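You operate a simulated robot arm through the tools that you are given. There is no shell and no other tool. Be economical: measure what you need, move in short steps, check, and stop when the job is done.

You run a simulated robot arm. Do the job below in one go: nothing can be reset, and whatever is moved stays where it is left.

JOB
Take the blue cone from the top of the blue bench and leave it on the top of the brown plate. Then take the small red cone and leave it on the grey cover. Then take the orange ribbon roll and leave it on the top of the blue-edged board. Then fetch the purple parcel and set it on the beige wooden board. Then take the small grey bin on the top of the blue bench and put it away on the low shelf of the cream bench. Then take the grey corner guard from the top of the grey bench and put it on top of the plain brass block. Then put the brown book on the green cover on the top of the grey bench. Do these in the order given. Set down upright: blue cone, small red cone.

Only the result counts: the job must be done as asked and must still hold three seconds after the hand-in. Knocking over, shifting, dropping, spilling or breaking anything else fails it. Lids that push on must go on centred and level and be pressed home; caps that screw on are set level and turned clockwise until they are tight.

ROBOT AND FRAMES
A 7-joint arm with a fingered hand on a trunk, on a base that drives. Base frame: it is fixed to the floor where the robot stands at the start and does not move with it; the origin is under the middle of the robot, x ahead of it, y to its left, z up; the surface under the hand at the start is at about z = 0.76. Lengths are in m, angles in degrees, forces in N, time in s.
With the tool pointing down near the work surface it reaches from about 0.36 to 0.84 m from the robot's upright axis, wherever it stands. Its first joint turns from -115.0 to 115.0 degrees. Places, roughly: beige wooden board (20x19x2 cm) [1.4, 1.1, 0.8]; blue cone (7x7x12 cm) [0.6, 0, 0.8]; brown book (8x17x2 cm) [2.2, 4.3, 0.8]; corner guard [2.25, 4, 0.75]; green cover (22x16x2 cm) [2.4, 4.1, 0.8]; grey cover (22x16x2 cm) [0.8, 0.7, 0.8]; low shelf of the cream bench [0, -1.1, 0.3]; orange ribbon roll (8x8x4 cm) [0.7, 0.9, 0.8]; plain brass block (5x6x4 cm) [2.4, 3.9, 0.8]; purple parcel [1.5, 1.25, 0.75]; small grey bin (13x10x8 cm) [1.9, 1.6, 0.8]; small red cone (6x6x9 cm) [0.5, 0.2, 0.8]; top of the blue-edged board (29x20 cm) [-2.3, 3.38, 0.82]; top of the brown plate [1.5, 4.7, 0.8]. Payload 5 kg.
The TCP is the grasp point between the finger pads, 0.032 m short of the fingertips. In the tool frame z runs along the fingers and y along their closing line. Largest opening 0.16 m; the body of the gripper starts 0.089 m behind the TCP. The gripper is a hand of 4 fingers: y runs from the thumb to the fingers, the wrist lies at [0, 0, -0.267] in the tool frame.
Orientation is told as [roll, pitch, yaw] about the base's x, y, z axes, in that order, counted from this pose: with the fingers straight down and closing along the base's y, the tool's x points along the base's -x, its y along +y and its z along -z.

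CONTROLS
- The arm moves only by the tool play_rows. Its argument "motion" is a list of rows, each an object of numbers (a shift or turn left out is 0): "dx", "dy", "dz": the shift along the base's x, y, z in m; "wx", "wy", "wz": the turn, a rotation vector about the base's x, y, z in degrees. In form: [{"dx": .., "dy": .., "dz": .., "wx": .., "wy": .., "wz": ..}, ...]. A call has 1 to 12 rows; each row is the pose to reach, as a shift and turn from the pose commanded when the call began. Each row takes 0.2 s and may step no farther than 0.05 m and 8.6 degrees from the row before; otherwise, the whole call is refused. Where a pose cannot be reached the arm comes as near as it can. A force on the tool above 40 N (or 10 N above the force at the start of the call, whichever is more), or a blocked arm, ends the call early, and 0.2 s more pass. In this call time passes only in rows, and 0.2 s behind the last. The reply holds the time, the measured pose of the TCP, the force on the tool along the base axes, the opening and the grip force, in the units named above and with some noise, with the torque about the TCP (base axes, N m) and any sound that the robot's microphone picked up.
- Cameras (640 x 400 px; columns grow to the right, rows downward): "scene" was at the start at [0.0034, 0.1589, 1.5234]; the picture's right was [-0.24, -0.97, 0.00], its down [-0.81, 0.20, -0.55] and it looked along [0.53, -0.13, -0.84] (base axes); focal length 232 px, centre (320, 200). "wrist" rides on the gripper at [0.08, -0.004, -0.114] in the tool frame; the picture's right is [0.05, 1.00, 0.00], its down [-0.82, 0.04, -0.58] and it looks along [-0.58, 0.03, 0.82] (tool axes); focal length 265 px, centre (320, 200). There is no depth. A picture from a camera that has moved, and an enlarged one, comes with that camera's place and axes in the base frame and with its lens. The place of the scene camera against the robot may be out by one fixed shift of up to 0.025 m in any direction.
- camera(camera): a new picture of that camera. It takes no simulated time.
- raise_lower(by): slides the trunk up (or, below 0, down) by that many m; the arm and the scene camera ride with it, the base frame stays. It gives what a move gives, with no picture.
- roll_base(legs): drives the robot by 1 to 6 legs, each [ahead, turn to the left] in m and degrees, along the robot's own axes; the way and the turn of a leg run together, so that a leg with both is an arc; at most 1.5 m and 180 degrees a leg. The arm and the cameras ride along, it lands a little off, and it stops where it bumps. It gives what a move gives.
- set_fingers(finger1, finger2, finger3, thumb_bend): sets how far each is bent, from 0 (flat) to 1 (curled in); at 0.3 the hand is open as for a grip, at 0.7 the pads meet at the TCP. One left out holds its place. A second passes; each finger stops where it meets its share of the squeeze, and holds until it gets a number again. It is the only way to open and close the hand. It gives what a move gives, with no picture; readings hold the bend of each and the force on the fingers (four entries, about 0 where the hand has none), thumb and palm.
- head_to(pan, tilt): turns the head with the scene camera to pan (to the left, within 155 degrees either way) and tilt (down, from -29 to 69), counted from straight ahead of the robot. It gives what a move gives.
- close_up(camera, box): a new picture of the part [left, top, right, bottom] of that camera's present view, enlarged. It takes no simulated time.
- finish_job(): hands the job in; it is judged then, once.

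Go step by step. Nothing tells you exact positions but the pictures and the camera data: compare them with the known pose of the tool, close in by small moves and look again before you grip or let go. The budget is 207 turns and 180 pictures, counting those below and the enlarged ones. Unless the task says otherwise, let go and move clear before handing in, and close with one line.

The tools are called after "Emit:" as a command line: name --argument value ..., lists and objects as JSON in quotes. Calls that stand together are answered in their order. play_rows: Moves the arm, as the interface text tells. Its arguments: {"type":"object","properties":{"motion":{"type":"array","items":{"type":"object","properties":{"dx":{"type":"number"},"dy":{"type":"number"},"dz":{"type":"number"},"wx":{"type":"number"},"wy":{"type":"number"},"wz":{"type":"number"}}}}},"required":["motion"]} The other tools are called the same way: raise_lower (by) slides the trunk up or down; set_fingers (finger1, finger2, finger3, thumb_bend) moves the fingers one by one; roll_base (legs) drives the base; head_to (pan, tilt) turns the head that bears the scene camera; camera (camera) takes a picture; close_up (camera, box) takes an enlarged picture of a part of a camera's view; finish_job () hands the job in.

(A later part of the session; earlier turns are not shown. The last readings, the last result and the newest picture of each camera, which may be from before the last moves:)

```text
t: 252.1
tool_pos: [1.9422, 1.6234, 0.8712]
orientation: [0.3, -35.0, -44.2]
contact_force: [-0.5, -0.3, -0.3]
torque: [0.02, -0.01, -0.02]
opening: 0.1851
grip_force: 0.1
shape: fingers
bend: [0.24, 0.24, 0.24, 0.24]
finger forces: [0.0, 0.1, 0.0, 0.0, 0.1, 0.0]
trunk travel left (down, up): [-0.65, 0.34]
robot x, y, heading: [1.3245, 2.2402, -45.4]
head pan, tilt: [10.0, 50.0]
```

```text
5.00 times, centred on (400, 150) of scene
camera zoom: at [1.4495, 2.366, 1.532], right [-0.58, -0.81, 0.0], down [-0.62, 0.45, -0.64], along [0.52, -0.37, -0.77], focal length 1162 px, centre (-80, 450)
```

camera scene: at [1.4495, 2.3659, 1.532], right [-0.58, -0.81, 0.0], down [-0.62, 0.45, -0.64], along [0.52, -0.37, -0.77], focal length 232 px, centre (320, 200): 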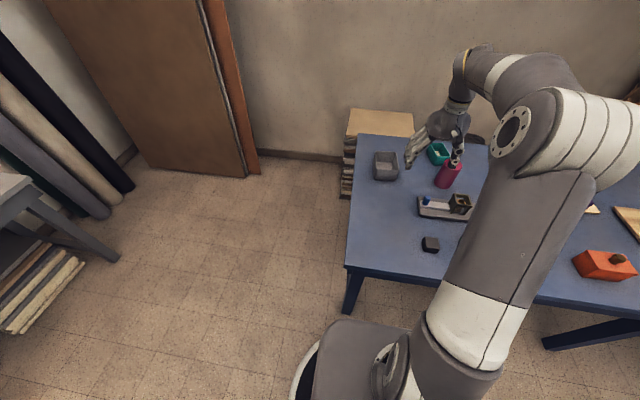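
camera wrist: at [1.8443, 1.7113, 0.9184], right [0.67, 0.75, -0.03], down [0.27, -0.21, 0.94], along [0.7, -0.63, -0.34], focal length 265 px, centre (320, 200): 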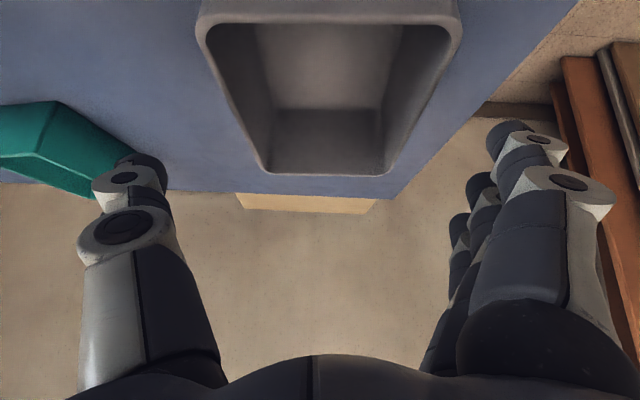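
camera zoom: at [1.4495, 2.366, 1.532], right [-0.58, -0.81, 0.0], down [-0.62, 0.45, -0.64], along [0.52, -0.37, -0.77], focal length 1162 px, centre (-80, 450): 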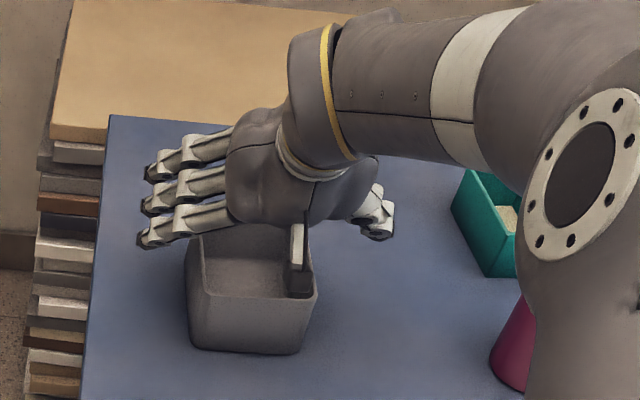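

Shifting 6 mm toward the fingers' side and descending again with the wider opening.

Emit:
play_rows --motion '[{"dx": 0.004, "dy": 0.004, "dz": -0.02}, {"dx": 0.004, "dy": 0.004, "dz": -0.045}, {"dx": 0.004, "dy": 0.004, "dz": -0.066}]'

Emit:
camera --camera "wrist"

Emit:
close_up --camera "scene" --box '[340, 110, 460, 190]'

```text
t: 252.9
tool_pos: [1.9459, 1.6264, 0.8074]
orientation: [0.2, -35.0, -44.4]
contact_force: [0.1, 0.6, 0.8]
torque: [-0.02, -0.02, -0.03]
opening: 0.185
grip_force: 0.0
shape: fingers
bend: [0.24, 0.24, 0.24, 0.24]
finger forces: [0.1, 0.0, 0.1, 0.1, 0.2, 0.0]
trunk travel left (down, up): [-0.65, 0.34]
robot x, y, heading: [1.3224, 2.2367, -45.3]
head pan, tilt: [10.0, 50.0]
```

```text
95 pictures are left
camera wrist: at [1.8469, 1.7157, 0.8518], right [0.67, 0.75, -0.03], down [0.27, -0.21, 0.94], along [0.7, -0.63, -0.34], focal length 265 px, centre (320, 200)
```

wrist: 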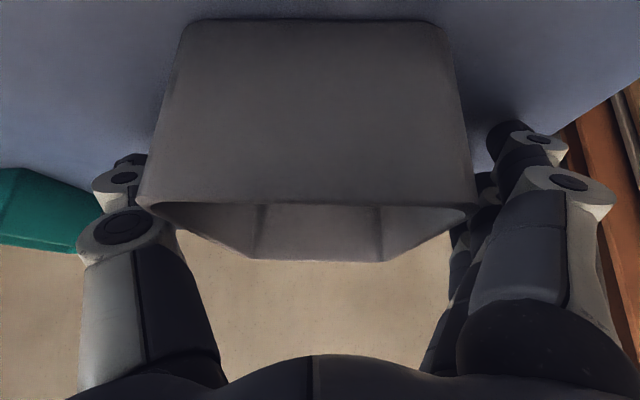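

```text
5.00 times, centred on (400, 150) of scene
camera zoom: at [1.4496, 2.3658, 1.5321], right [-0.58, -0.81, 0.0], down [-0.62, 0.45, -0.64], along [0.52, -0.37, -0.77], focal length 1162 px, centre (-80, 450)
```

zoom: 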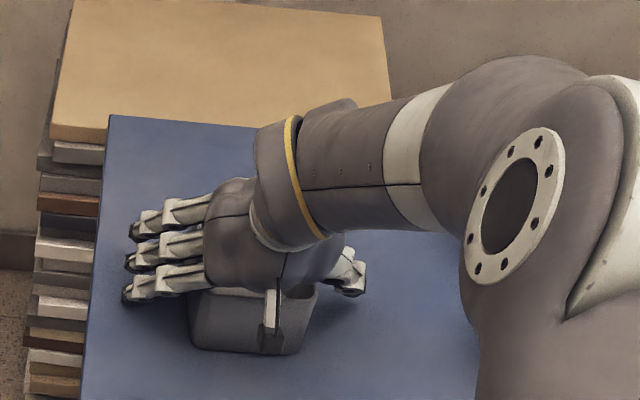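

No contact and well centred now. Closing on the bin.

Emit:
set_fingers --finger1 0.55 --finger2 0.55 --finger3 0.55 --thumb_bend 0.55

Emit:
camera --camera "wrist"

Emit:
close_up --camera "scene" --box '[340, 110, 460, 190]'

```text
t: 253.9
tool_pos: [1.9454, 1.6262, 0.8082]
orientation: [0.3, -35.3, -44.5]
contact_force: [4.6, -1.0, 18.8]
torque: [1.28, -1.22, -0.36]
opening: 0.1232
grip_force: 27.3
shape: fingers
bend: [0.41, 0.46, 0.45, 0.51]
finger forces: [20.9, 8.1, 8.0, 0.0, 18.2, 0.0]
trunk travel left (down, up): [-0.65, 0.34]
robot x, y, heading: [1.3246, 2.2407, -45.7]
head pan, tilt: [10.0, 50.0]
```

```text
93 pictures are left
camera wrist: at [1.8472, 1.716, 0.8548], right [0.67, 0.74, -0.03], down [0.27, -0.2, 0.94], along [0.7, -0.64, -0.33], focal length 265 px, centre (320, 200)
```

wrist: 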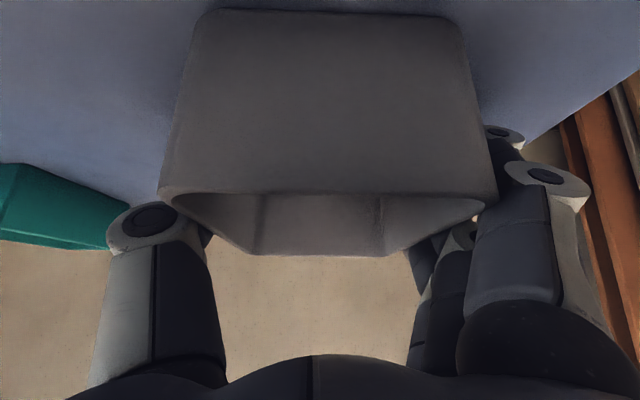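

```text
5.00 times, centred on (400, 150) of scene
camera zoom: at [1.4483, 2.3674, 1.5322], right [-0.58, -0.81, 0.0], down [-0.62, 0.44, -0.64], along [0.52, -0.37, -0.77], focal length 1162 px, centre (-80, 450)
```

zoom: 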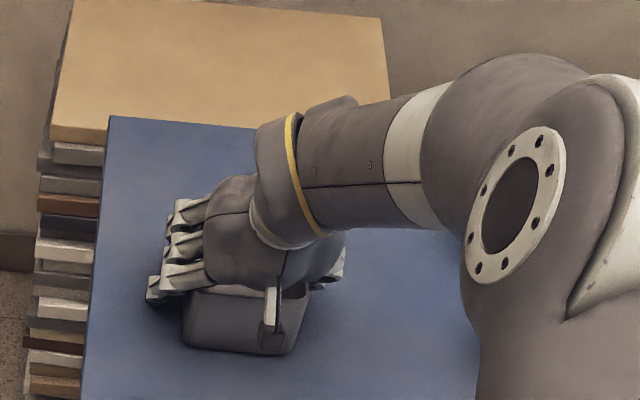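

Finger 1 seems to be touching the bench top. I'll open, raise 13 mm and close again.

Emit:
set_fingers --finger1 0.3 --finger2 0.3 --finger3 0.3 --thumb_bend 0.3

Emit:
play_rows --motion '[{"dz": 0.013}]'

Emit:
set_fingers --finger1 0.55 --finger2 0.55 --finger3 0.55 --thumb_bend 0.55

Emit:
camera --camera "wrist"

```text
t: 254.9
tool_pos: [1.944, 1.6278, 0.8056]
orientation: [0.2, -34.9, -44.2]
contact_force: [-0.8, 0.6, -0.5]
torque: [0.0, -0.01, -0.03]
opening: 0.1709
grip_force: 0.1
shape: fingers
bend: [0.3, 0.3, 0.3, 0.3]
finger forces: [0.1, 0.1, 0.0, 0.0, 0.0, 0.1]
trunk travel left (down, up): [-0.65, 0.34]
robot x, y, heading: [1.3225, 2.2411, -45.6]
head pan, tilt: [10.0, 50.0]
```

```text
t: 255.3
tool_pos: [1.9451, 1.628, 0.8196]
orientation: [0.2, -35.1, -44.3]
contact_force: [-0.5, -0.3, -0.6]
torque: [0.02, 0.02, -0.01]
opening: 0.1711
grip_force: 0.0
shape: fingers
bend: [0.3, 0.3, 0.3, 0.3]
finger forces: [0.1, 0.0, 0.0, 0.1, 0.0, 0.0]
trunk travel left (down, up): [-0.65, 0.34]
robot x, y, heading: [1.3228, 2.2393, -45.3]
head pan, tilt: [10.0, 50.0]
```

```text
t: 256.3
tool_pos: [1.9452, 1.6272, 0.8184]
orientation: [0.2, -35.0, -44.3]
contact_force: [0.6, -0.4, 0.4]
torque: [0.04, -0.03, 0.02]
opening: 0.1066
grip_force: 21.2
shape: fingers
bend: [0.47, 0.46, 0.46, 0.5]
finger forces: [7.1, 7.0, 7.1, 0.1, 21.0, 0.0]
trunk travel left (down, up): [-0.65, 0.34]
robot x, y, heading: [1.3204, 2.2378, -45.6]
head pan, tilt: [10.0, 50.0]
```

```text
91 pictures are left
camera wrist: at [1.8473, 1.7162, 0.8649], right [0.67, 0.75, -0.03], down [0.27, -0.21, 0.94], along [0.7, -0.63, -0.34], focal length 265 px, centre (320, 200)
```

wrist: 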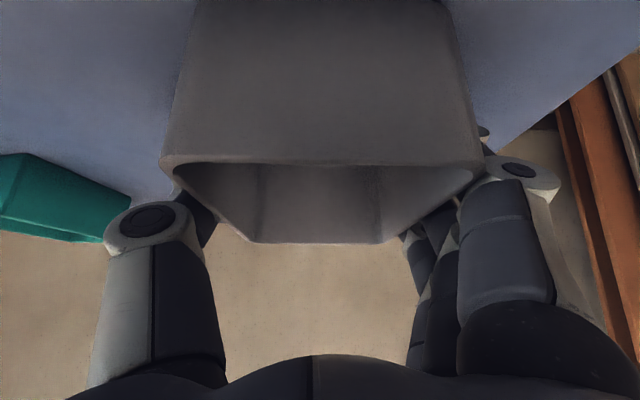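

Even grip now. Lifting the bin.

Emit:
play_rows --motion '[{"dz": 0.02}, {"dz": 0.06}, {"dz": 0.1}, {"dx": -0.01, "dy": 0.01, "dz": 0.14}, {"dx": -0.035, "dy": 0.035, "dz": 0.17}, {"dx": -0.065, "dy": 0.065, "dz": 0.19}]'

Emit:
camera --camera "scene"

Emit:
camera --camera "wrist"

```text
t: 257.7
tool_pos: [1.8784, 1.6944, 1.0104]
orientation: [0.2, -35.0, -44.4]
contact_force: [0.4, 0.2, -0.2]
torque: [-0.01, -0.02, -0.03]
opening: 0.1066
grip_force: 21.4
shape: fingers
bend: [0.47, 0.46, 0.46, 0.5]
finger forces: [7.0, 6.9, 7.0, 0.0, 21.0, 0.0]
trunk travel left (down, up): [-0.65, 0.34]
robot x, y, heading: [1.3213, 2.2399, -45.7]
head pan, tilt: [10.0, 50.0]
```

```text
90 pictures are left
camera scene: at [1.4488, 2.3668, 1.532], right [-0.58, -0.81, 0.0], down [-0.62, 0.45, -0.64], along [0.52, -0.37, -0.77], focal length 232 px, centre (320, 200)
```

scene: 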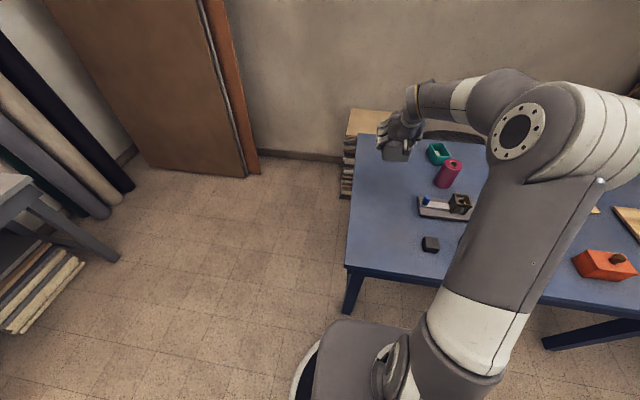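

```text
89 pictures are left
camera wrist: at [1.7814, 1.7832, 1.0554], right [0.67, 0.75, -0.03], down [0.27, -0.21, 0.94], along [0.7, -0.63, -0.34], focal length 265 px, centre (320, 200)
```

wrist: 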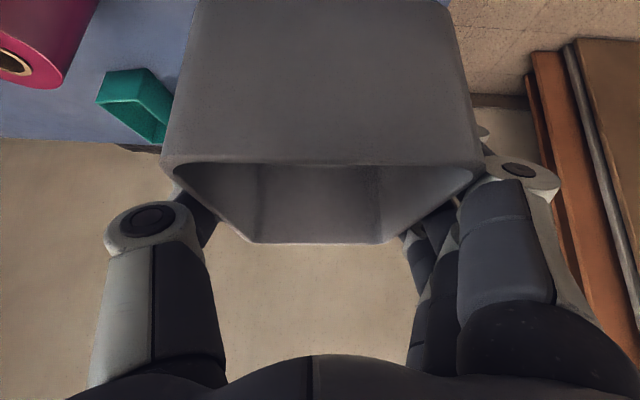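

Bin is lifted cleanly. Retracting the arm and driving along the lane to the cream bench.

Emit:
play_rows --motion '[{"dx": -0.034, "dy": 0.034}, {"dx": -0.068, "dy": 0.068}, {"dx": -0.102, "dy": 0.102}, {"dx": -0.136, "dy": 0.136}, {"dx": -0.165, "dy": 0.165}]'

Emit:
roll_base --legs '[[-0.4, 0], [0, -88.5], [1.5, 0], [1.5, 0], [0.4, 0]]'

Emit:
head_to --pan 60 --tilt 45

Emit:
camera --camera "scene"

```text
t: 258.9
tool_pos: [1.7143, 1.8605, 1.0095]
orientation: [0.3, -35.1, -44.4]
contact_force: [-0.5, -0.4, -0.6]
torque: [-0.02, -0.03, 0.0]
opening: 0.1067
grip_force: 20.6
shape: fingers
bend: [0.47, 0.46, 0.46, 0.5]
finger forces: [7.0, 6.7, 6.9, 0.0, 20.9, 0.0]
trunk travel left (down, up): [-0.65, 0.34]
robot x, y, heading: [1.3219, 2.2387, -45.5]
head pan, tilt: [10.0, 50.0]
```

```text
t: 281.4
tool_pos: [-1.718, -0.3306, 1.0082]
orientation: [0.2, -35.1, -131.9]
contact_force: [0.6, -0.2, -0.6]
torque: [-0.04, 0.01, 0.02]
opening: 0.1066
grip_force: 20.2
shape: fingers
bend: [0.47, 0.46, 0.46, 0.5]
finger forces: [6.9, 6.8, 6.9, 0.0, 20.7, 0.1]
trunk travel left (down, up): [-0.65, 0.34]
robot x, y, heading: [-1.3594, 0.0801, -132.9]
head pan, tilt: [10.0, 50.0]
```

```text
t: 282.6
tool_pos: [-1.7184, -0.3318, 1.0079]
orientation: [0.1, -34.9, -132.0]
contact_force: [0.8, -0.1, -0.3]
torque: [0.01, 0.0, -0.01]
opening: 0.1068
grip_force: 20.4
shape: fingers
bend: [0.47, 0.46, 0.46, 0.5]
finger forces: [6.9, 6.9, 6.9, 0.1, 20.7, 0.0]
trunk travel left (down, up): [-0.65, 0.34]
robot x, y, heading: [-1.3586, 0.0761, -133.2]
head pan, tilt: [60.0, 45.0]
```

```text
88 pictures are left
camera scene: at [-1.1814, -0.0447, 1.5389], right [-0.96, -0.29, 0.0], down [-0.2, 0.68, -0.71], along [0.2, -0.68, -0.71], focal length 232 px, centre (320, 200)
```

scene: 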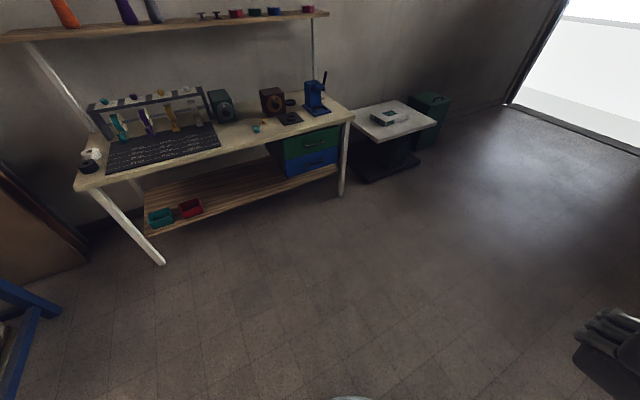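

The low shelf has a free stretch between the red tray and the drawers; I'll place the bin around (-0.266, -1.141) near the shelf's front. Driving up to it.

Emit:
roll_base --legs '[[0, 82.5], [0.8, 0], [0, 6.5]]'

Emit:
head_to --pan 0 --tilt 45

Emit:
camera --camera "scene"

```text
t: 290.9
tool_pos: [-0.4748, -0.9297, 1.0085]
orientation: [0.3, -35.0, -44.5]
contact_force: [0.7, -0.5, -0.4]
torque: [-0.03, 0.0, -0.02]
opening: 0.1064
grip_force: 20.7
shape: fingers
bend: [0.47, 0.46, 0.46, 0.5]
finger forces: [6.9, 6.8, 6.9, 0.1, 20.5, 0.1]
trunk travel left (down, up): [-0.65, 0.34]
robot x, y, heading: [-0.8601, -0.5497, -45.6]
head pan, tilt: [60.0, 45.0]
```

```text
t: 292.2
tool_pos: [-0.4744, -0.9289, 1.0088]
orientation: [0.2, -35.0, -44.5]
contact_force: [-0.7, -0.9, -0.7]
torque: [-0.02, 0.01, 0.0]
opening: 0.1067
grip_force: 20.9
shape: fingers
bend: [0.47, 0.46, 0.46, 0.5]
finger forces: [7.0, 6.7, 6.9, 0.0, 20.5, 0.0]
trunk travel left (down, up): [-0.65, 0.34]
robot x, y, heading: [-0.865, -0.5462, -45.6]
head pan, tilt: [0.0, 45.0]
```

```text
87 pictures are left
camera scene: at [-0.744, -0.4355, 1.5389], right [-0.72, -0.7, 0.0], down [-0.49, 0.51, -0.71], along [0.49, -0.51, -0.71], focal length 232 px, centre (320, 200)
```

scene: 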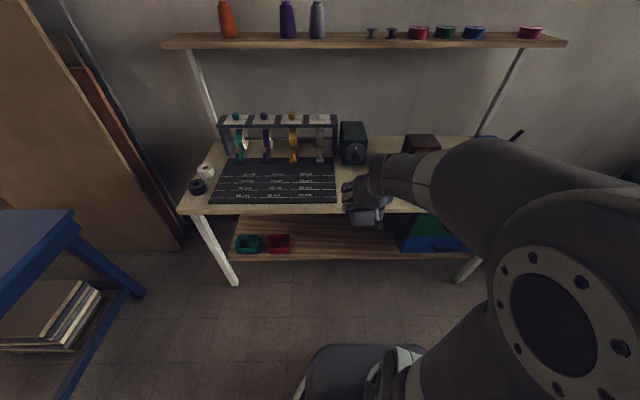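

Well placed facing the shelf. Lowering the trunk so the bin drops to shelf level in front of the bench.

Emit:
raise_lower --by -0.5

Emit:
head_to --pan 0 --tilt 35

Emit:
camera --camera "scene"

Emit:
camera --camera "wrist"

```text
refused: -0.5 is not a number from -0.4 to 0.4
```

```text
t: 292.9
tool_pos: [-0.4736, -0.9286, 1.0086]
orientation: [0.2, -35.0, -44.6]
contact_force: [0.6, -0.3, -0.4]
torque: [-0.01, 0.05, 0.03]
opening: 0.1066
grip_force: 20.6
shape: fingers
bend: [0.47, 0.46, 0.46, 0.5]
finger forces: [7.0, 6.8, 6.9, 0.0, 20.6, 0.0]
trunk travel left (down, up): [-0.65, 0.34]
robot x, y, heading: [-0.8642, -0.5493, -45.9]
head pan, tilt: [0.0, 35.0]
```

```text
86 pictures are left
camera scene: at [-0.7394, -0.4403, 1.5537], right [-0.72, -0.7, 0.0], down [-0.4, 0.41, -0.82], along [0.57, -0.59, -0.57], focal length 232 px, centre (320, 200)
```

scene: 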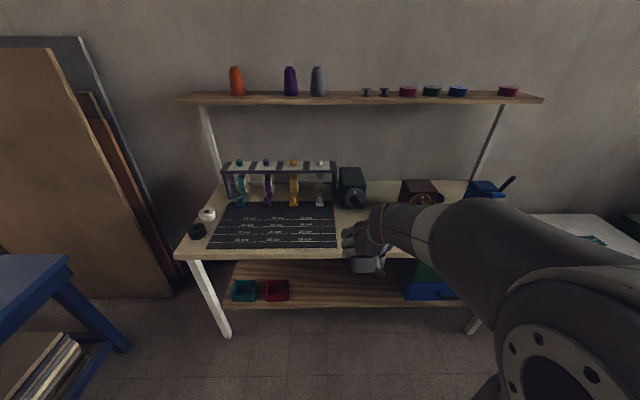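

```text
85 pictures are left
camera wrist: at [-0.572, -0.84, 1.0549], right [0.67, 0.74, -0.03], down [0.27, -0.21, 0.94], along [0.69, -0.64, -0.34], focal length 265 px, centre (320, 200)
```

wrist: 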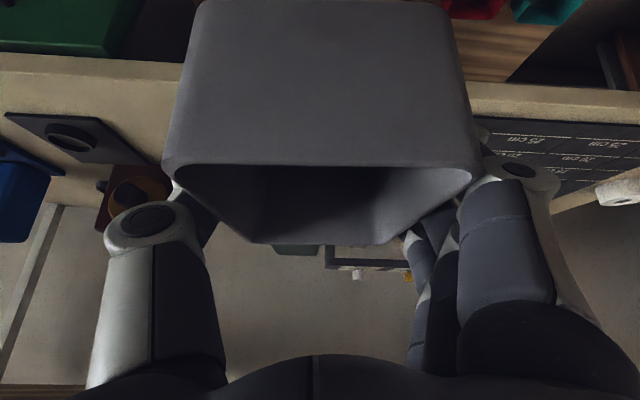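

Trunk moves are limited to 0.4 m per call; lowering in two steps.

Emit:
raise_lower --by -0.4

Emit:
camera --camera "scene"

Emit:
camera --camera "wrist"

```text
t: 296.7
tool_pos: [-0.4735, -0.9292, 0.6087]
orientation: [0.2, -35.0, -44.4]
contact_force: [-1.5, 0.1, -1.0]
torque: [0.01, -0.01, 0.0]
opening: 0.1066
grip_force: 20.7
shape: fingers
bend: [0.47, 0.46, 0.46, 0.5]
finger forces: [7.0, 6.9, 6.9, 0.0, 20.6, 0.0]
trunk travel left (down, up): [-0.25, 0.74]
robot x, y, heading: [-0.8651, -0.5443, -45.5]
head pan, tilt: [0.0, 35.0]
```

```text
84 pictures are left
camera scene: at [-0.7394, -0.4403, 1.1538], right [-0.72, -0.7, 0.0], down [-0.4, 0.41, -0.82], along [0.57, -0.59, -0.57], focal length 232 px, centre (320, 200)
```

scene: 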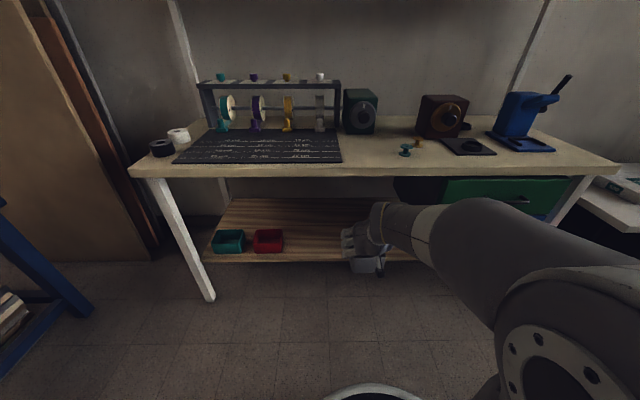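

```text
83 pictures are left
camera wrist: at [-0.572, -0.84, 0.655], right [0.67, 0.74, -0.03], down [0.27, -0.21, 0.94], along [0.69, -0.64, -0.34], focal length 265 px, centre (320, 200)
```

wrist: 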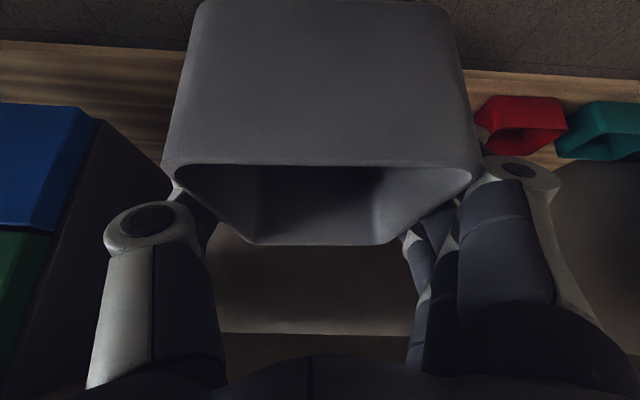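

The free shelf stretch lies straight ahead of the bin. Lowering a bit more, then checking heights.

Emit:
raise_lower --by -0.15

Emit:
head_to --pan 0 --tilt 25

Emit:
camera --camera "scene"

Emit:
camera --camera "wrist"

```text
t: 298.5
tool_pos: [-0.474, -0.9293, 0.4591]
orientation: [0.1, -35.0, -44.5]
contact_force: [-0.3, 0.3, -0.2]
torque: [0.02, -0.02, 0.04]
opening: 0.1069
grip_force: 20.4
shape: fingers
bend: [0.47, 0.46, 0.46, 0.5]
finger forces: [7.1, 6.8, 6.9, 0.0, 20.7, 0.0]
trunk travel left (down, up): [-0.1, 0.89]
robot x, y, heading: [-0.8616, -0.5484, -45.6]
head pan, tilt: [0.0, 35.0]
```

```text
t: 299.2
tool_pos: [-0.4742, -0.9303, 0.4581]
orientation: [0.2, -35.0, -44.5]
contact_force: [-0.3, 0.4, -0.4]
torque: [-0.01, -0.03, 0.0]
opening: 0.1066
grip_force: 20.4
shape: fingers
bend: [0.47, 0.46, 0.46, 0.5]
finger forces: [7.0, 6.9, 6.9, 0.0, 20.6, 0.0]
trunk travel left (down, up): [-0.1, 0.89]
robot x, y, heading: [-0.8658, -0.5545, -45.5]
head pan, tilt: [0.0, 25.0]
```

```text
82 pictures are left
camera scene: at [-0.7366, -0.4432, 1.0195], right [-0.72, -0.7, 0.0], down [-0.3, 0.3, -0.91], along [0.63, -0.65, -0.42], focal length 232 px, centre (320, 200)
```

scene: 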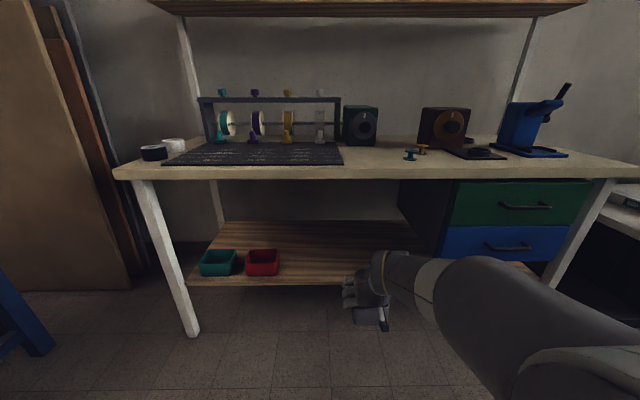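

```text
81 pictures are left
camera wrist: at [-0.572, -0.84, 0.5049], right [0.67, 0.74, -0.03], down [0.27, -0.21, 0.94], along [0.69, -0.64, -0.34], focal length 265 px, centre (320, 200)
```

wrist: 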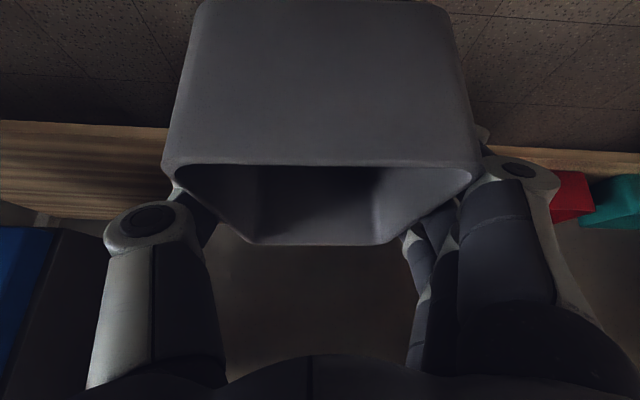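

Shelf edge lies at the right distance and the bin is level with the opening. Lowering the hand 5 cm, rolling 0.15 m forward, then extending over the shelf.

Emit:
play_rows --motion '[{"dz": -0.045}]'

Emit:
roll_base --legs '[[0.15, 0]]'

Emit:
camera --camera "scene"

Emit:
camera --camera "wrist"

```text
t: 299.6
tool_pos: [-0.4736, -0.9316, 0.411]
orientation: [0.1, -35.1, -44.6]
contact_force: [-0.5, -0.3, 0.4]
torque: [-0.01, -0.01, -0.01]
opening: 0.1065
grip_force: 21.3
shape: fingers
bend: [0.47, 0.46, 0.46, 0.5]
finger forces: [7.0, 6.7, 7.0, 0.0, 20.6, 0.0]
trunk travel left (down, up): [-0.1, 0.89]
robot x, y, heading: [-0.8647, -0.55, -45.6]
head pan, tilt: [0.0, 25.0]
```

```text
t: 300.9
tool_pos: [-0.3706, -1.0388, 0.4114]
orientation: [0.2, -35.1, -44.7]
contact_force: [0.4, 0.0, -0.7]
torque: [0.03, 0.04, -0.01]
opening: 0.1067
grip_force: 20.9
shape: fingers
bend: [0.47, 0.46, 0.46, 0.5]
finger forces: [7.0, 6.8, 6.9, 0.0, 20.6, 0.0]
trunk travel left (down, up): [-0.1, 0.89]
robot x, y, heading: [-0.7599, -0.6549, -45.8]
head pan, tilt: [0.0, 25.0]
```

```text
80 pictures are left
camera scene: at [-0.6324, -0.5503, 1.0195], right [-0.72, -0.7, 0.0], down [-0.29, 0.3, -0.91], along [0.63, -0.65, -0.42], focal length 232 px, centre (320, 200)
```

scene: 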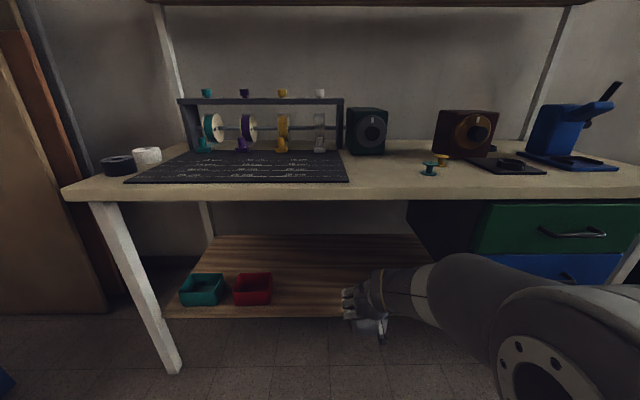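

```text
79 pictures are left
camera wrist: at [-0.4686, -0.9494, 0.4575], right [0.67, 0.74, -0.03], down [0.27, -0.21, 0.94], along [0.69, -0.64, -0.34], focal length 265 px, centre (320, 200)
```

wrist: 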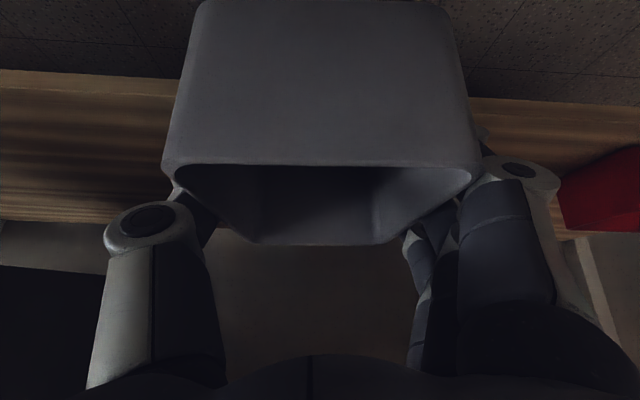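

Extending the bin ~18 cm forward over the shelf.

Emit:
play_rows --motion '[{"dx": 0.032, "dy": -0.031}, {"dx": 0.064, "dy": -0.062}, {"dx": 0.096, "dy": -0.093}, {"dx": 0.126, "dy": -0.122}]'

Emit:
camera --camera "scene"

Emit:
camera --camera "wrist"

```text
t: 301.9
tool_pos: [-0.2464, -1.1605, 0.4119]
orientation: [0.3, -35.0, -44.5]
contact_force: [0.3, -0.1, -0.7]
torque: [-0.01, 0.03, 0.01]
opening: 0.1067
grip_force: 20.5
shape: fingers
bend: [0.47, 0.46, 0.46, 0.5]
finger forces: [6.8, 6.9, 6.8, 0.1, 20.6, 0.0]
trunk travel left (down, up): [-0.1, 0.89]
robot x, y, heading: [-0.7606, -0.6554, -46.1]
head pan, tilt: [0.0, 25.0]
```

```text
78 pictures are left
camera scene: at [-0.6325, -0.5501, 1.0195], right [-0.72, -0.7, 0.0], down [-0.29, 0.3, -0.91], along [0.63, -0.65, -0.42], focal length 232 px, centre (320, 200)
```

scene: 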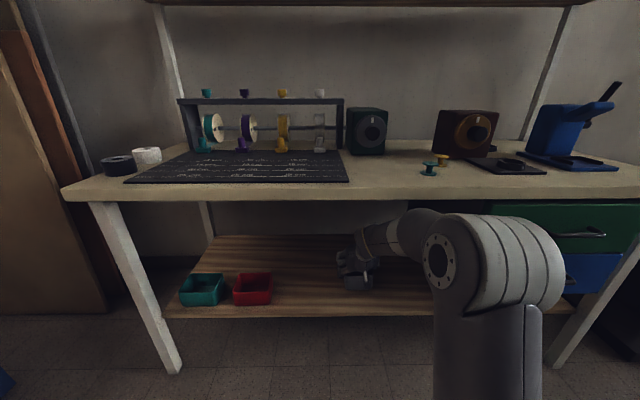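

```text
77 pictures are left
camera wrist: at [-0.3427, -1.0712, 0.4574], right [0.67, 0.74, -0.03], down [0.27, -0.21, 0.94], along [0.69, -0.64, -0.34], focal length 265 px, centre (320, 200)
```

wrist: 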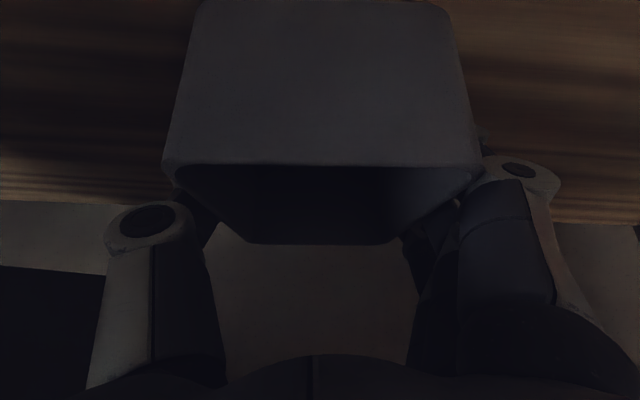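

The bin is over the shelf with no contact. Lowering in steps.

Emit:
play_rows --motion '[{"dz": -0.02}, {"dz": -0.035}]'

Emit:
play_rows --motion '[{"dz": -0.005}]'

Emit:
play_rows --motion '[{"dz": -0.005}]'

Emit:
play_rows --motion '[{"dz": -0.004}]'

Emit:
play_rows --motion '[{"dz": -0.004}]'

```text
t: 302.6
tool_pos: [-0.2456, -1.16, 0.3753]
orientation: [0.3, -34.9, -44.5]
contact_force: [-0.8, 0.0, -1.2]
torque: [-0.01, 0.0, -0.01]
opening: 0.1067
grip_force: 20.7
shape: fingers
bend: [0.47, 0.46, 0.46, 0.5]
finger forces: [6.9, 6.9, 6.8, 0.1, 20.7, 0.0]
trunk travel left (down, up): [-0.1, 0.89]
robot x, y, heading: [-0.7629, -0.6566, -45.7]
head pan, tilt: [0.0, 25.0]
```

```text
t: 302.9
tool_pos: [-0.2444, -1.1591, 0.3699]
orientation: [0.2, -35.0, -44.5]
contact_force: [0.6, -0.1, -1.2]
torque: [0.02, -0.04, -0.01]
opening: 0.1068
grip_force: 20.2
shape: fingers
bend: [0.47, 0.46, 0.46, 0.5]
finger forces: [6.9, 6.8, 6.8, 0.0, 20.7, 0.0]
trunk travel left (down, up): [-0.1, 0.89]
robot x, y, heading: [-0.7616, -0.6525, -45.8]
head pan, tilt: [0.0, 25.0]
```

```text
t: 303.4
tool_pos: [-0.2435, -1.1601, 0.3649]
orientation: [0.1, -35.0, -44.6]
contact_force: [0.1, -0.1, -0.4]
torque: [0.01, -0.01, 0.01]
opening: 0.1067
grip_force: 20.8
shape: fingers
bend: [0.47, 0.46, 0.46, 0.5]
finger forces: [6.9, 6.7, 6.7, 0.1, 20.6, 0.0]
trunk travel left (down, up): [-0.1, 0.89]
robot x, y, heading: [-0.7636, -0.6545, -45.9]
head pan, tilt: [0.0, 25.0]
```

```text
t: 303.8
tool_pos: [-0.244, -1.1594, 0.3616]
orientation: [0.1, -35.0, -44.6]
contact_force: [0.0, 0.0, -0.6]
torque: [-0.01, 0.0, -0.01]
opening: 0.1068
grip_force: 20.8
shape: fingers
bend: [0.47, 0.46, 0.46, 0.5]
finger forces: [6.9, 6.8, 6.8, 0.0, 20.6, 0.0]
trunk travel left (down, up): [-0.1, 0.89]
robot x, y, heading: [-0.7598, -0.6543, -45.8]
head pan, tilt: [0.0, 25.0]
```

```text
t: 304.1
tool_pos: [-0.2452, -1.1606, 0.3582]
orientation: [0.2, -35.1, -44.5]
contact_force: [-0.6, 0.0, 0.5]
torque: [0.02, -0.01, -0.01]
opening: 0.1066
grip_force: 20.4
shape: fingers
bend: [0.47, 0.46, 0.46, 0.5]
finger forces: [7.0, 6.8, 6.7, 0.1, 20.7, 0.0]
trunk travel left (down, up): [-0.1, 0.89]
robot x, y, heading: [-0.762, -0.6562, -45.7]
head pan, tilt: [0.0, 25.0]
```

Emit:
play_rows --motion '[{"dz": -0.005}]'

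Emit:
play_rows --motion '[{"dz": -0.005}]'

Emit:
play_rows --motion '[{"dz": -0.005}]'

Emit:
play_rows --motion '[{"dz": -0.005}]'

Emit:
close_up --camera "scene" --box '[280, 210, 440, 330]'

```text
t: 304.6
tool_pos: [-0.2451, -1.1604, 0.3568]
orientation: [0.3, -35.4, -44.6]
contact_force: [-3.2, 2.2, 17.6]
torque: [0.6, -0.66, 0.14]
opening: 0.1069
grip_force: 21.7
shape: fingers
bend: [0.47, 0.46, 0.46, 0.5]
finger forces: [8.2, 7.0, 6.5, 0.0, 21.9, 0.0]
trunk travel left (down, up): [-0.1, 0.89]
robot x, y, heading: [-0.7597, -0.6545, -45.7]
head pan, tilt: [0.0, 25.0]
```

```text
t: 304.9
tool_pos: [-0.244, -1.161, 0.3541]
orientation: [0.1, -35.6, -44.6]
contact_force: [-4.0, 3.2, 36.0]
torque: [0.33, -0.35, 0.17]
opening: 0.1074
grip_force: 23.2
shape: fingers
bend: [0.47, 0.47, 0.47, 0.51]
finger forces: [10.7, 7.0, 6.5, 0.0, 22.8, 0.0]
trunk travel left (down, up): [-0.1, 0.89]
robot x, y, heading: [-0.7606, -0.6538, -45.7]
head pan, tilt: [0.0, 25.0]
```

```text
t: 305.3
tool_pos: [-0.2418, -1.1622, 0.3533]
orientation: [0.2, -35.8, -44.5]
contact_force: [-2.5, 1.5, 18.0]
torque: [0.5, -0.22, 0.13]
opening: 0.1076
grip_force: 24.2
shape: fingers
bend: [0.48, 0.47, 0.46, 0.51]
finger forces: [10.8, 7.2, 6.6, 0.0, 23.2, 0.0]
trunk travel left (down, up): [-0.1, 0.89]
robot x, y, heading: [-0.7632, -0.6544, -45.6]
head pan, tilt: [0.0, 25.0]
stopped in row 1: the force on the tool passed its limit at 50 N (the readings are from after the stop); the commanded pose is now the measured one
```

```text
t: 305.7
tool_pos: [-0.2412, -1.1633, 0.3535]
orientation: [0.2, -36.3, -44.4]
contact_force: [-2.2, 1.4, 16.1]
torque: [0.66, -0.02, 0.13]
opening: 0.1073
grip_force: 24.9
shape: fingers
bend: [0.48, 0.47, 0.46, 0.51]
finger forces: [12.1, 7.1, 6.6, 0.0, 23.6, 0.0]
trunk travel left (down, up): [-0.1, 0.89]
robot x, y, heading: [-0.7635, -0.6538, -46.0]
head pan, tilt: [0.0, 25.0]
stopped in row 1: the force on the tool passed its limit at 43 N (the readings are from after the stop); the commanded pose is now the measured one
```

```text
3.33 times, centred on (360, 270) of scene
camera zoom: at [-0.6333, -0.5495, 1.0193], right [-0.72, -0.7, 0.0], down [-0.29, 0.3, -0.91], along [0.63, -0.65, -0.42], focal length 775 px, centre (187, -33)
```

zoom: 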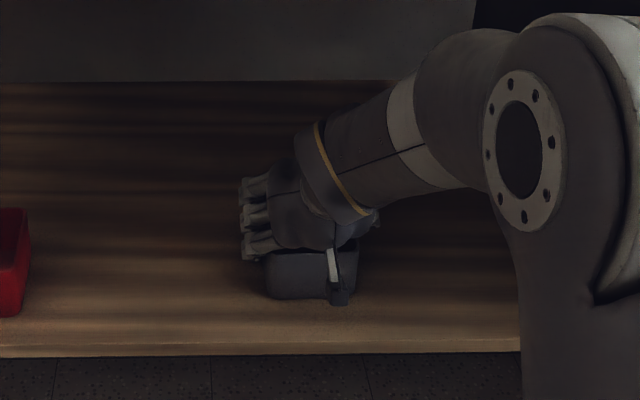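

The bin is seated on the shelf. Easing, opening, and retreating up and back.

Emit:
play_rows --motion '[{"dz": 0.004}]'

Emit:
set_fingers --finger1 0.26 --finger2 0.26 --finger3 0.26 --thumb_bend 0.26

Emit:
camera --camera "wrist"

Emit:
play_rows --motion '[{"dz": 0.03}, {"dx": -0.008, "dy": 0.008, "dz": 0.06}, {"dx": -0.025, "dy": 0.025, "dz": 0.08}, {"dx": -0.055, "dy": 0.055, "dz": 0.085}, {"dx": -0.088, "dy": 0.088, "dz": 0.085}, {"dx": -0.12, "dy": 0.12, "dz": 0.085}, {"dx": -0.15, "dy": 0.15, "dz": 0.085}]'

Emit:
camera --camera "wrist"

Emit:
camera --camera "scene"

```text
t: 306.1
tool_pos: [-0.2409, -1.1629, 0.3548]
orientation: [0.2, -36.0, -44.6]
contact_force: [1.4, -0.6, 4.2]
torque: [0.24, -0.13, -0.13]
opening: 0.1074
grip_force: 23.2
shape: fingers
bend: [0.48, 0.47, 0.46, 0.51]
finger forces: [10.2, 6.9, 6.5, 0.0, 23.3, 0.0]
trunk travel left (down, up): [-0.1, 0.89]
robot x, y, heading: [-0.7587, -0.6595, -45.8]
head pan, tilt: [0.0, 25.0]
```

```text
t: 307.1
tool_pos: [-0.2414, -1.1643, 0.3546]
orientation: [0.2, -36.0, -44.5]
contact_force: [0.5, 0.1, 0.0]
torque: [0.04, 0.01, 0.01]
opening: 0.1799
grip_force: 0.1
shape: fingers
bend: [0.26, 0.26, 0.26, 0.26]
finger forces: [0.1, 0.0, 0.0, 0.0, 0.1, 0.0]
trunk travel left (down, up): [-0.1, 0.89]
robot x, y, heading: [-0.7661, -0.6564, -45.7]
head pan, tilt: [0.0, 25.0]
```

```text
75 pictures are left
camera wrist: at [-0.3398, -1.0739, 0.3983], right [0.67, 0.74, -0.03], down [0.26, -0.2, 0.95], along [0.7, -0.64, -0.32], focal length 265 px, centre (320, 200)
```

wrist: 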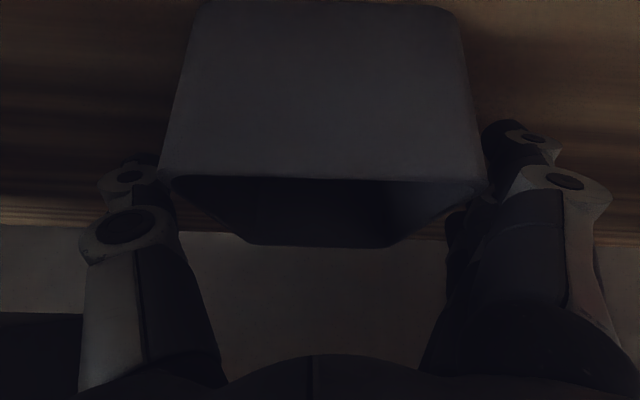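

```text
t: 308.7
tool_pos: [-0.3923, -1.0121, 0.4398]
orientation: [0.2, -36.1, -44.4]
contact_force: [-1.1, -0.5, -0.1]
torque: [0.02, -0.03, 0.02]
opening: 0.1802
grip_force: 0.0
shape: fingers
bend: [0.26, 0.26, 0.26, 0.26]
finger forces: [0.1, 0.0, 0.0, 0.0, 0.1, 0.0]
trunk travel left (down, up): [-0.1, 0.89]
robot x, y, heading: [-0.763, -0.6564, -46.1]
head pan, tilt: [0.0, 25.0]
```

```text
74 pictures are left
camera wrist: at [-0.4913, -0.923, 0.4837], right [0.67, 0.74, -0.03], down [0.26, -0.2, 0.95], along [0.7, -0.64, -0.32], focal length 265 px, centre (320, 200)
```

wrist: 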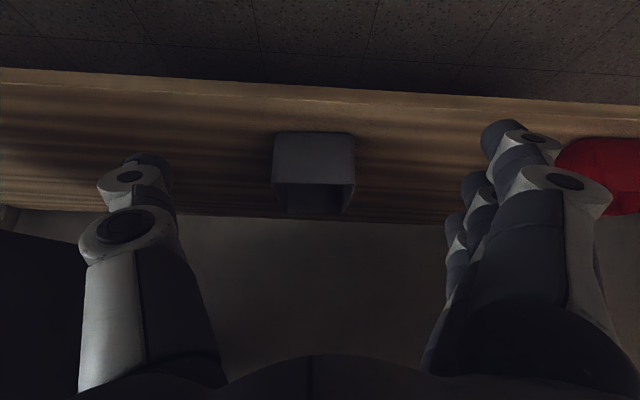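

```text
73 pictures are left
camera scene: at [-0.6323, -0.5504, 1.0195], right [-0.72, -0.7, 0.0], down [-0.29, 0.3, -0.91], along [0.63, -0.65, -0.42], focal length 232 px, centre (320, 200)
```

scene: 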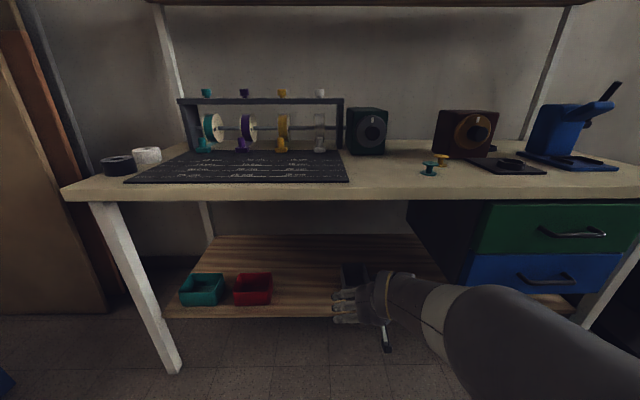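

The bin stands well inside the shelf. Backing out, raising the trunk, straightening the hand, and driving toward the grey bench.

Emit:
roll_base --legs '[[-0.5, 0]]'

Emit:
raise_lower --by 0.4

Emit:
raise_lower --by 0.15

Emit:
play_rows --motion '[{"dz": 0.02, "wx": 5.0, "wy": 5.2}, {"dz": 0.04, "wx": 10.1, "wy": 10.3}, {"dz": 0.06, "wx": 15.1, "wy": 15.5}, {"dz": 0.07, "wx": 20.2, "wy": 20.6}, {"dz": 0.08, "wx": 25.2, "wy": 25.8}]'

Emit:
roll_base --legs '[[-0.43, 0], [0, 91], [1.5, 0], [1.5, 0], [1.0, 0]]'

Emit:
head_to --pan 0 --tilt 30

Emit:
camera --camera "scene"

```text
t: 311.7
tool_pos: [-0.7523, -0.6471, 0.4395]
orientation: [0.2, -36.0, -44.8]
contact_force: [-0.1, 0.2, 0.0]
torque: [-0.01, 0.0, -0.01]
opening: 0.1801
grip_force: 0.1
shape: fingers
bend: [0.26, 0.26, 0.26, 0.26]
finger forces: [0.0, 0.1, 0.0, 0.0, 0.0, 0.1]
trunk travel left (down, up): [-0.1, 0.89]
robot x, y, heading: [-1.1131, -0.2863, -46.3]
head pan, tilt: [0.0, 25.0]
```

```text
t: 315.5
tool_pos: [-0.752, -0.6477, 0.8401]
orientation: [0.2, -36.1, -44.8]
contact_force: [-0.7, -0.6, 0.6]
torque: [-0.01, 0.01, 0.0]
opening: 0.1802
grip_force: 0.0
shape: fingers
bend: [0.26, 0.26, 0.26, 0.26]
finger forces: [0.0, 0.1, 0.0, 0.0, 0.0, 0.1]
trunk travel left (down, up): [-0.5, 0.49]
robot x, y, heading: [-1.1204, -0.2865, -46.3]
head pan, tilt: [0.0, 25.0]
```

```text
t: 317.3
tool_pos: [-0.7508, -0.6473, 0.99]
orientation: [0.2, -36.0, -44.9]
contact_force: [0.0, 0.0, 0.1]
torque: [0.04, 0.01, 0.05]
opening: 0.1798
grip_force: 0.1
shape: fingers
bend: [0.26, 0.26, 0.26, 0.26]
finger forces: [0.0, 0.0, 0.1, 0.0, 0.1, 0.0]
trunk travel left (down, up): [-0.65, 0.34]
robot x, y, heading: [-1.1199, -0.2873, -46.2]
head pan, tilt: [0.0, 25.0]
```

```text
t: 318.5
tool_pos: [-0.7493, -0.6467, 1.0702]
orientation: [-0.1, 0.2, -44.8]
contact_force: [0.6, 0.6, -0.3]
torque: [0.04, -0.04, 0.01]
opening: 0.1802
grip_force: 0.0
shape: fingers
bend: [0.26, 0.26, 0.26, 0.26]
finger forces: [0.0, 0.0, 0.0, 0.0, 0.1, 0.0]
trunk travel left (down, up): [-0.65, 0.34]
robot x, y, heading: [-1.1188, -0.2849, -46.1]
head pan, tilt: [0.0, 25.0]
```

```text
t: 343.7
tool_pos: [1.8512, 3.1227, 1.0709]
orientation: [0.0, 0.0, 45.4]
contact_force: [-1.0, 0.0, 0.3]
torque: [0.01, 0.03, 0.01]
opening: 0.1801
grip_force: 0.0
shape: fingers
bend: [0.26, 0.26, 0.26, 0.26]
finger forces: [0.0, 0.0, 0.0, 0.0, 0.0, 0.0]
trunk travel left (down, up): [-0.65, 0.34]
robot x, y, heading: [1.4915, 2.75, 44.1]
head pan, tilt: [0.0, 25.0]
```

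```text
t: 344.4
tool_pos: [1.8506, 3.1225, 1.0714]
orientation: [-0.1, 0.0, 45.5]
contact_force: [-1.5, 1.1, -1.2]
torque: [-0.02, 0.03, 0.01]
opening: 0.1802
grip_force: 0.1
shape: fingers
bend: [0.26, 0.26, 0.26, 0.26]
finger forces: [0.0, 0.0, 0.1, 0.1, 0.1, 0.1]
trunk travel left (down, up): [-0.65, 0.34]
robot x, y, heading: [1.4958, 2.7489, 43.9]
head pan, tilt: [0.0, 30.0]
```

```text
72 pictures are left
camera scene: at [1.4006, 2.9063, 1.5616], right [0.7, -0.72, 0.0], down [-0.36, -0.35, -0.87], along [0.62, 0.6, -0.5], focal length 232 px, centre (320, 200)
```

scene: 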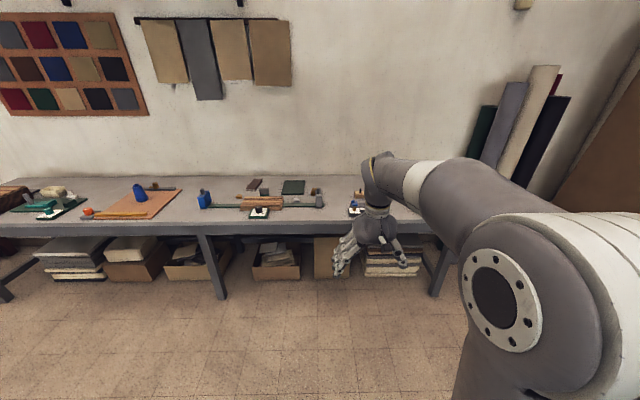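

The grey bench is ahead with the dark green cover in view. Driving up to it.

Emit:
roll_base --legs '[[0, 24], [0.78, 0], [0, -21]]'

Emit:
head_to --pan 0 --tilt 45

Emit:
camera --camera "scene"

Emit:
close_up --camera "scene" --box '[220, 130, 460, 280]'

```text
t: 351.0
tool_pos: [2.1164, 3.8716, 1.0697]
orientation: [-0.1, 0.0, 49.2]
contact_force: [0.0, 0.0, -0.4]
torque: [0.03, 0.02, 0.02]
opening: 0.1799
grip_force: 0.1
shape: fingers
bend: [0.26, 0.26, 0.26, 0.26]
finger forces: [0.0, 0.0, 0.1, 0.0, 0.0, 0.0]
trunk travel left (down, up): [-0.65, 0.34]
robot x, y, heading: [1.7842, 3.4787, 47.8]
head pan, tilt: [0.0, 30.0]
```

```text
t: 351.7
tool_pos: [2.1158, 3.8703, 1.0715]
orientation: [-0.2, 0.0, 49.2]
contact_force: [-0.3, 0.1, 0.3]
torque: [0.03, -0.01, 0.01]
opening: 0.18
grip_force: 0.1
shape: fingers
bend: [0.26, 0.26, 0.26, 0.26]
finger forces: [0.0, 0.0, 0.0, 0.0, 0.1, 0.0]
trunk travel left (down, up): [-0.65, 0.34]
robot x, y, heading: [1.7828, 3.4812, 47.9]
head pan, tilt: [0.0, 45.0]
```

```text
71 pictures are left
camera scene: at [1.6753, 3.6197, 1.539], right [0.74, -0.67, 0.0], down [-0.47, -0.52, -0.71], along [0.48, 0.52, -0.71], focal length 232 px, centre (320, 200)
```

scene: 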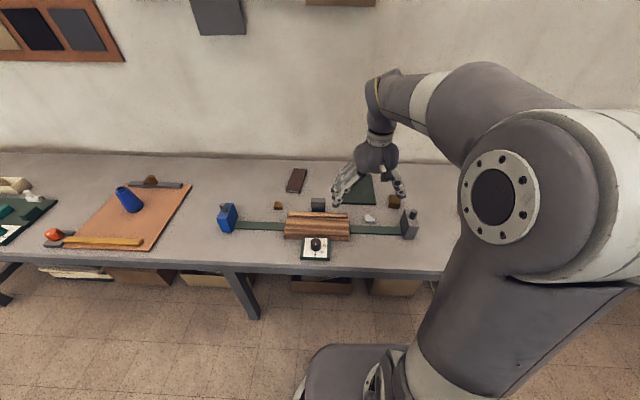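

```text
2.67 times, centred on (340, 205) of scene
camera zoom: at [1.6753, 3.6197, 1.539], right [0.74, -0.67, 0.0], down [-0.47, -0.52, -0.71], along [0.48, 0.52, -0.71], focal length 620 px, centre (267, 187)
```

zoom: 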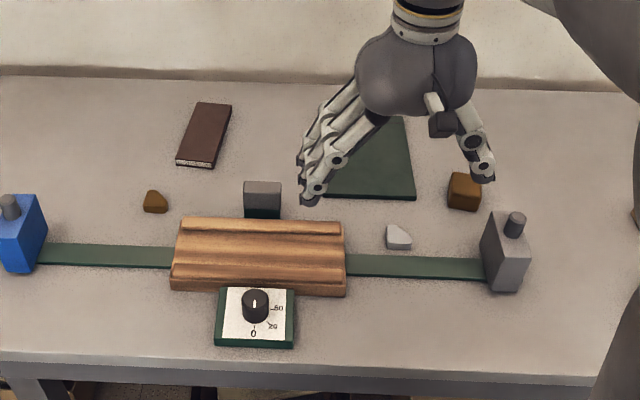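

Brown book, brass block (right of the hand) and the small light-grey guard are visible. Zooming in on the guard, and double-checking the blue cone on the plate.

Emit:
close_up --camera "scene" --box '[340, 180, 430, 240]'

Emit:
close_up --camera "scene" --box '[60, 150, 240, 260]'

Emit:
camera --camera "wrist"

```text
6.67 times, centred on (385, 210) of scene
camera zoom: at [1.6753, 3.6197, 1.539], right [0.74, -0.67, 0.0], down [-0.47, -0.52, -0.71], along [0.48, 0.52, -0.71], focal length 1550 px, centre (-113, 133)
```

zoom: 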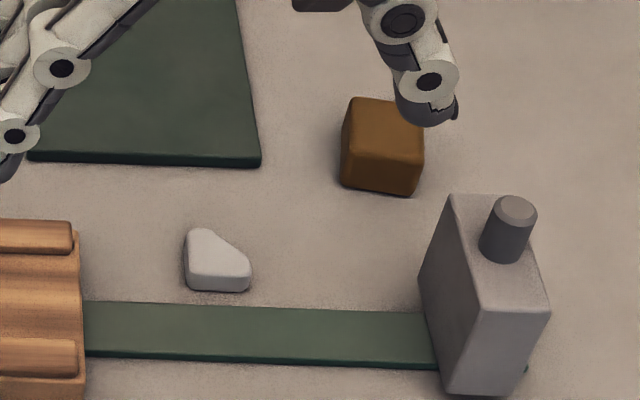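

```text
3.56 times, centred on (150, 205) of scene
camera zoom: at [1.6753, 3.6197, 1.539], right [0.74, -0.67, 0.0], down [-0.47, -0.52, -0.71], along [0.48, 0.52, -0.71], focal length 826 px, centre (924, 182)
```

zoom: 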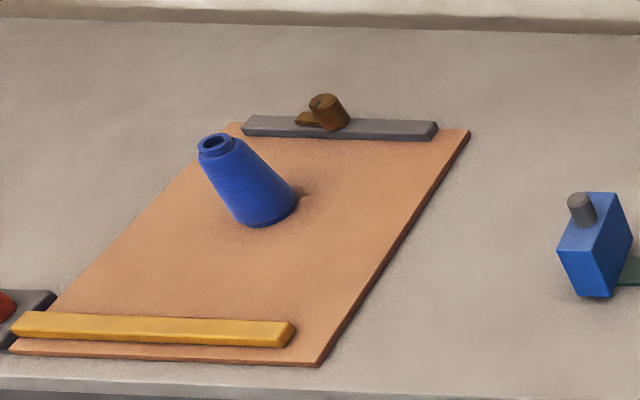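

```text
67 pictures are left
camera wrist: at [2.065, 3.8079, 1.1837], right [-0.79, 0.61, 0.0], down [0.5, 0.65, 0.58], along [0.36, 0.45, -0.82], focal length 265 px, centre (320, 200)
```

wrist: 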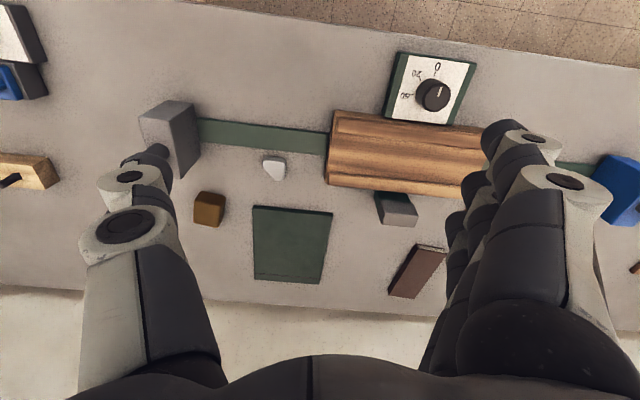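

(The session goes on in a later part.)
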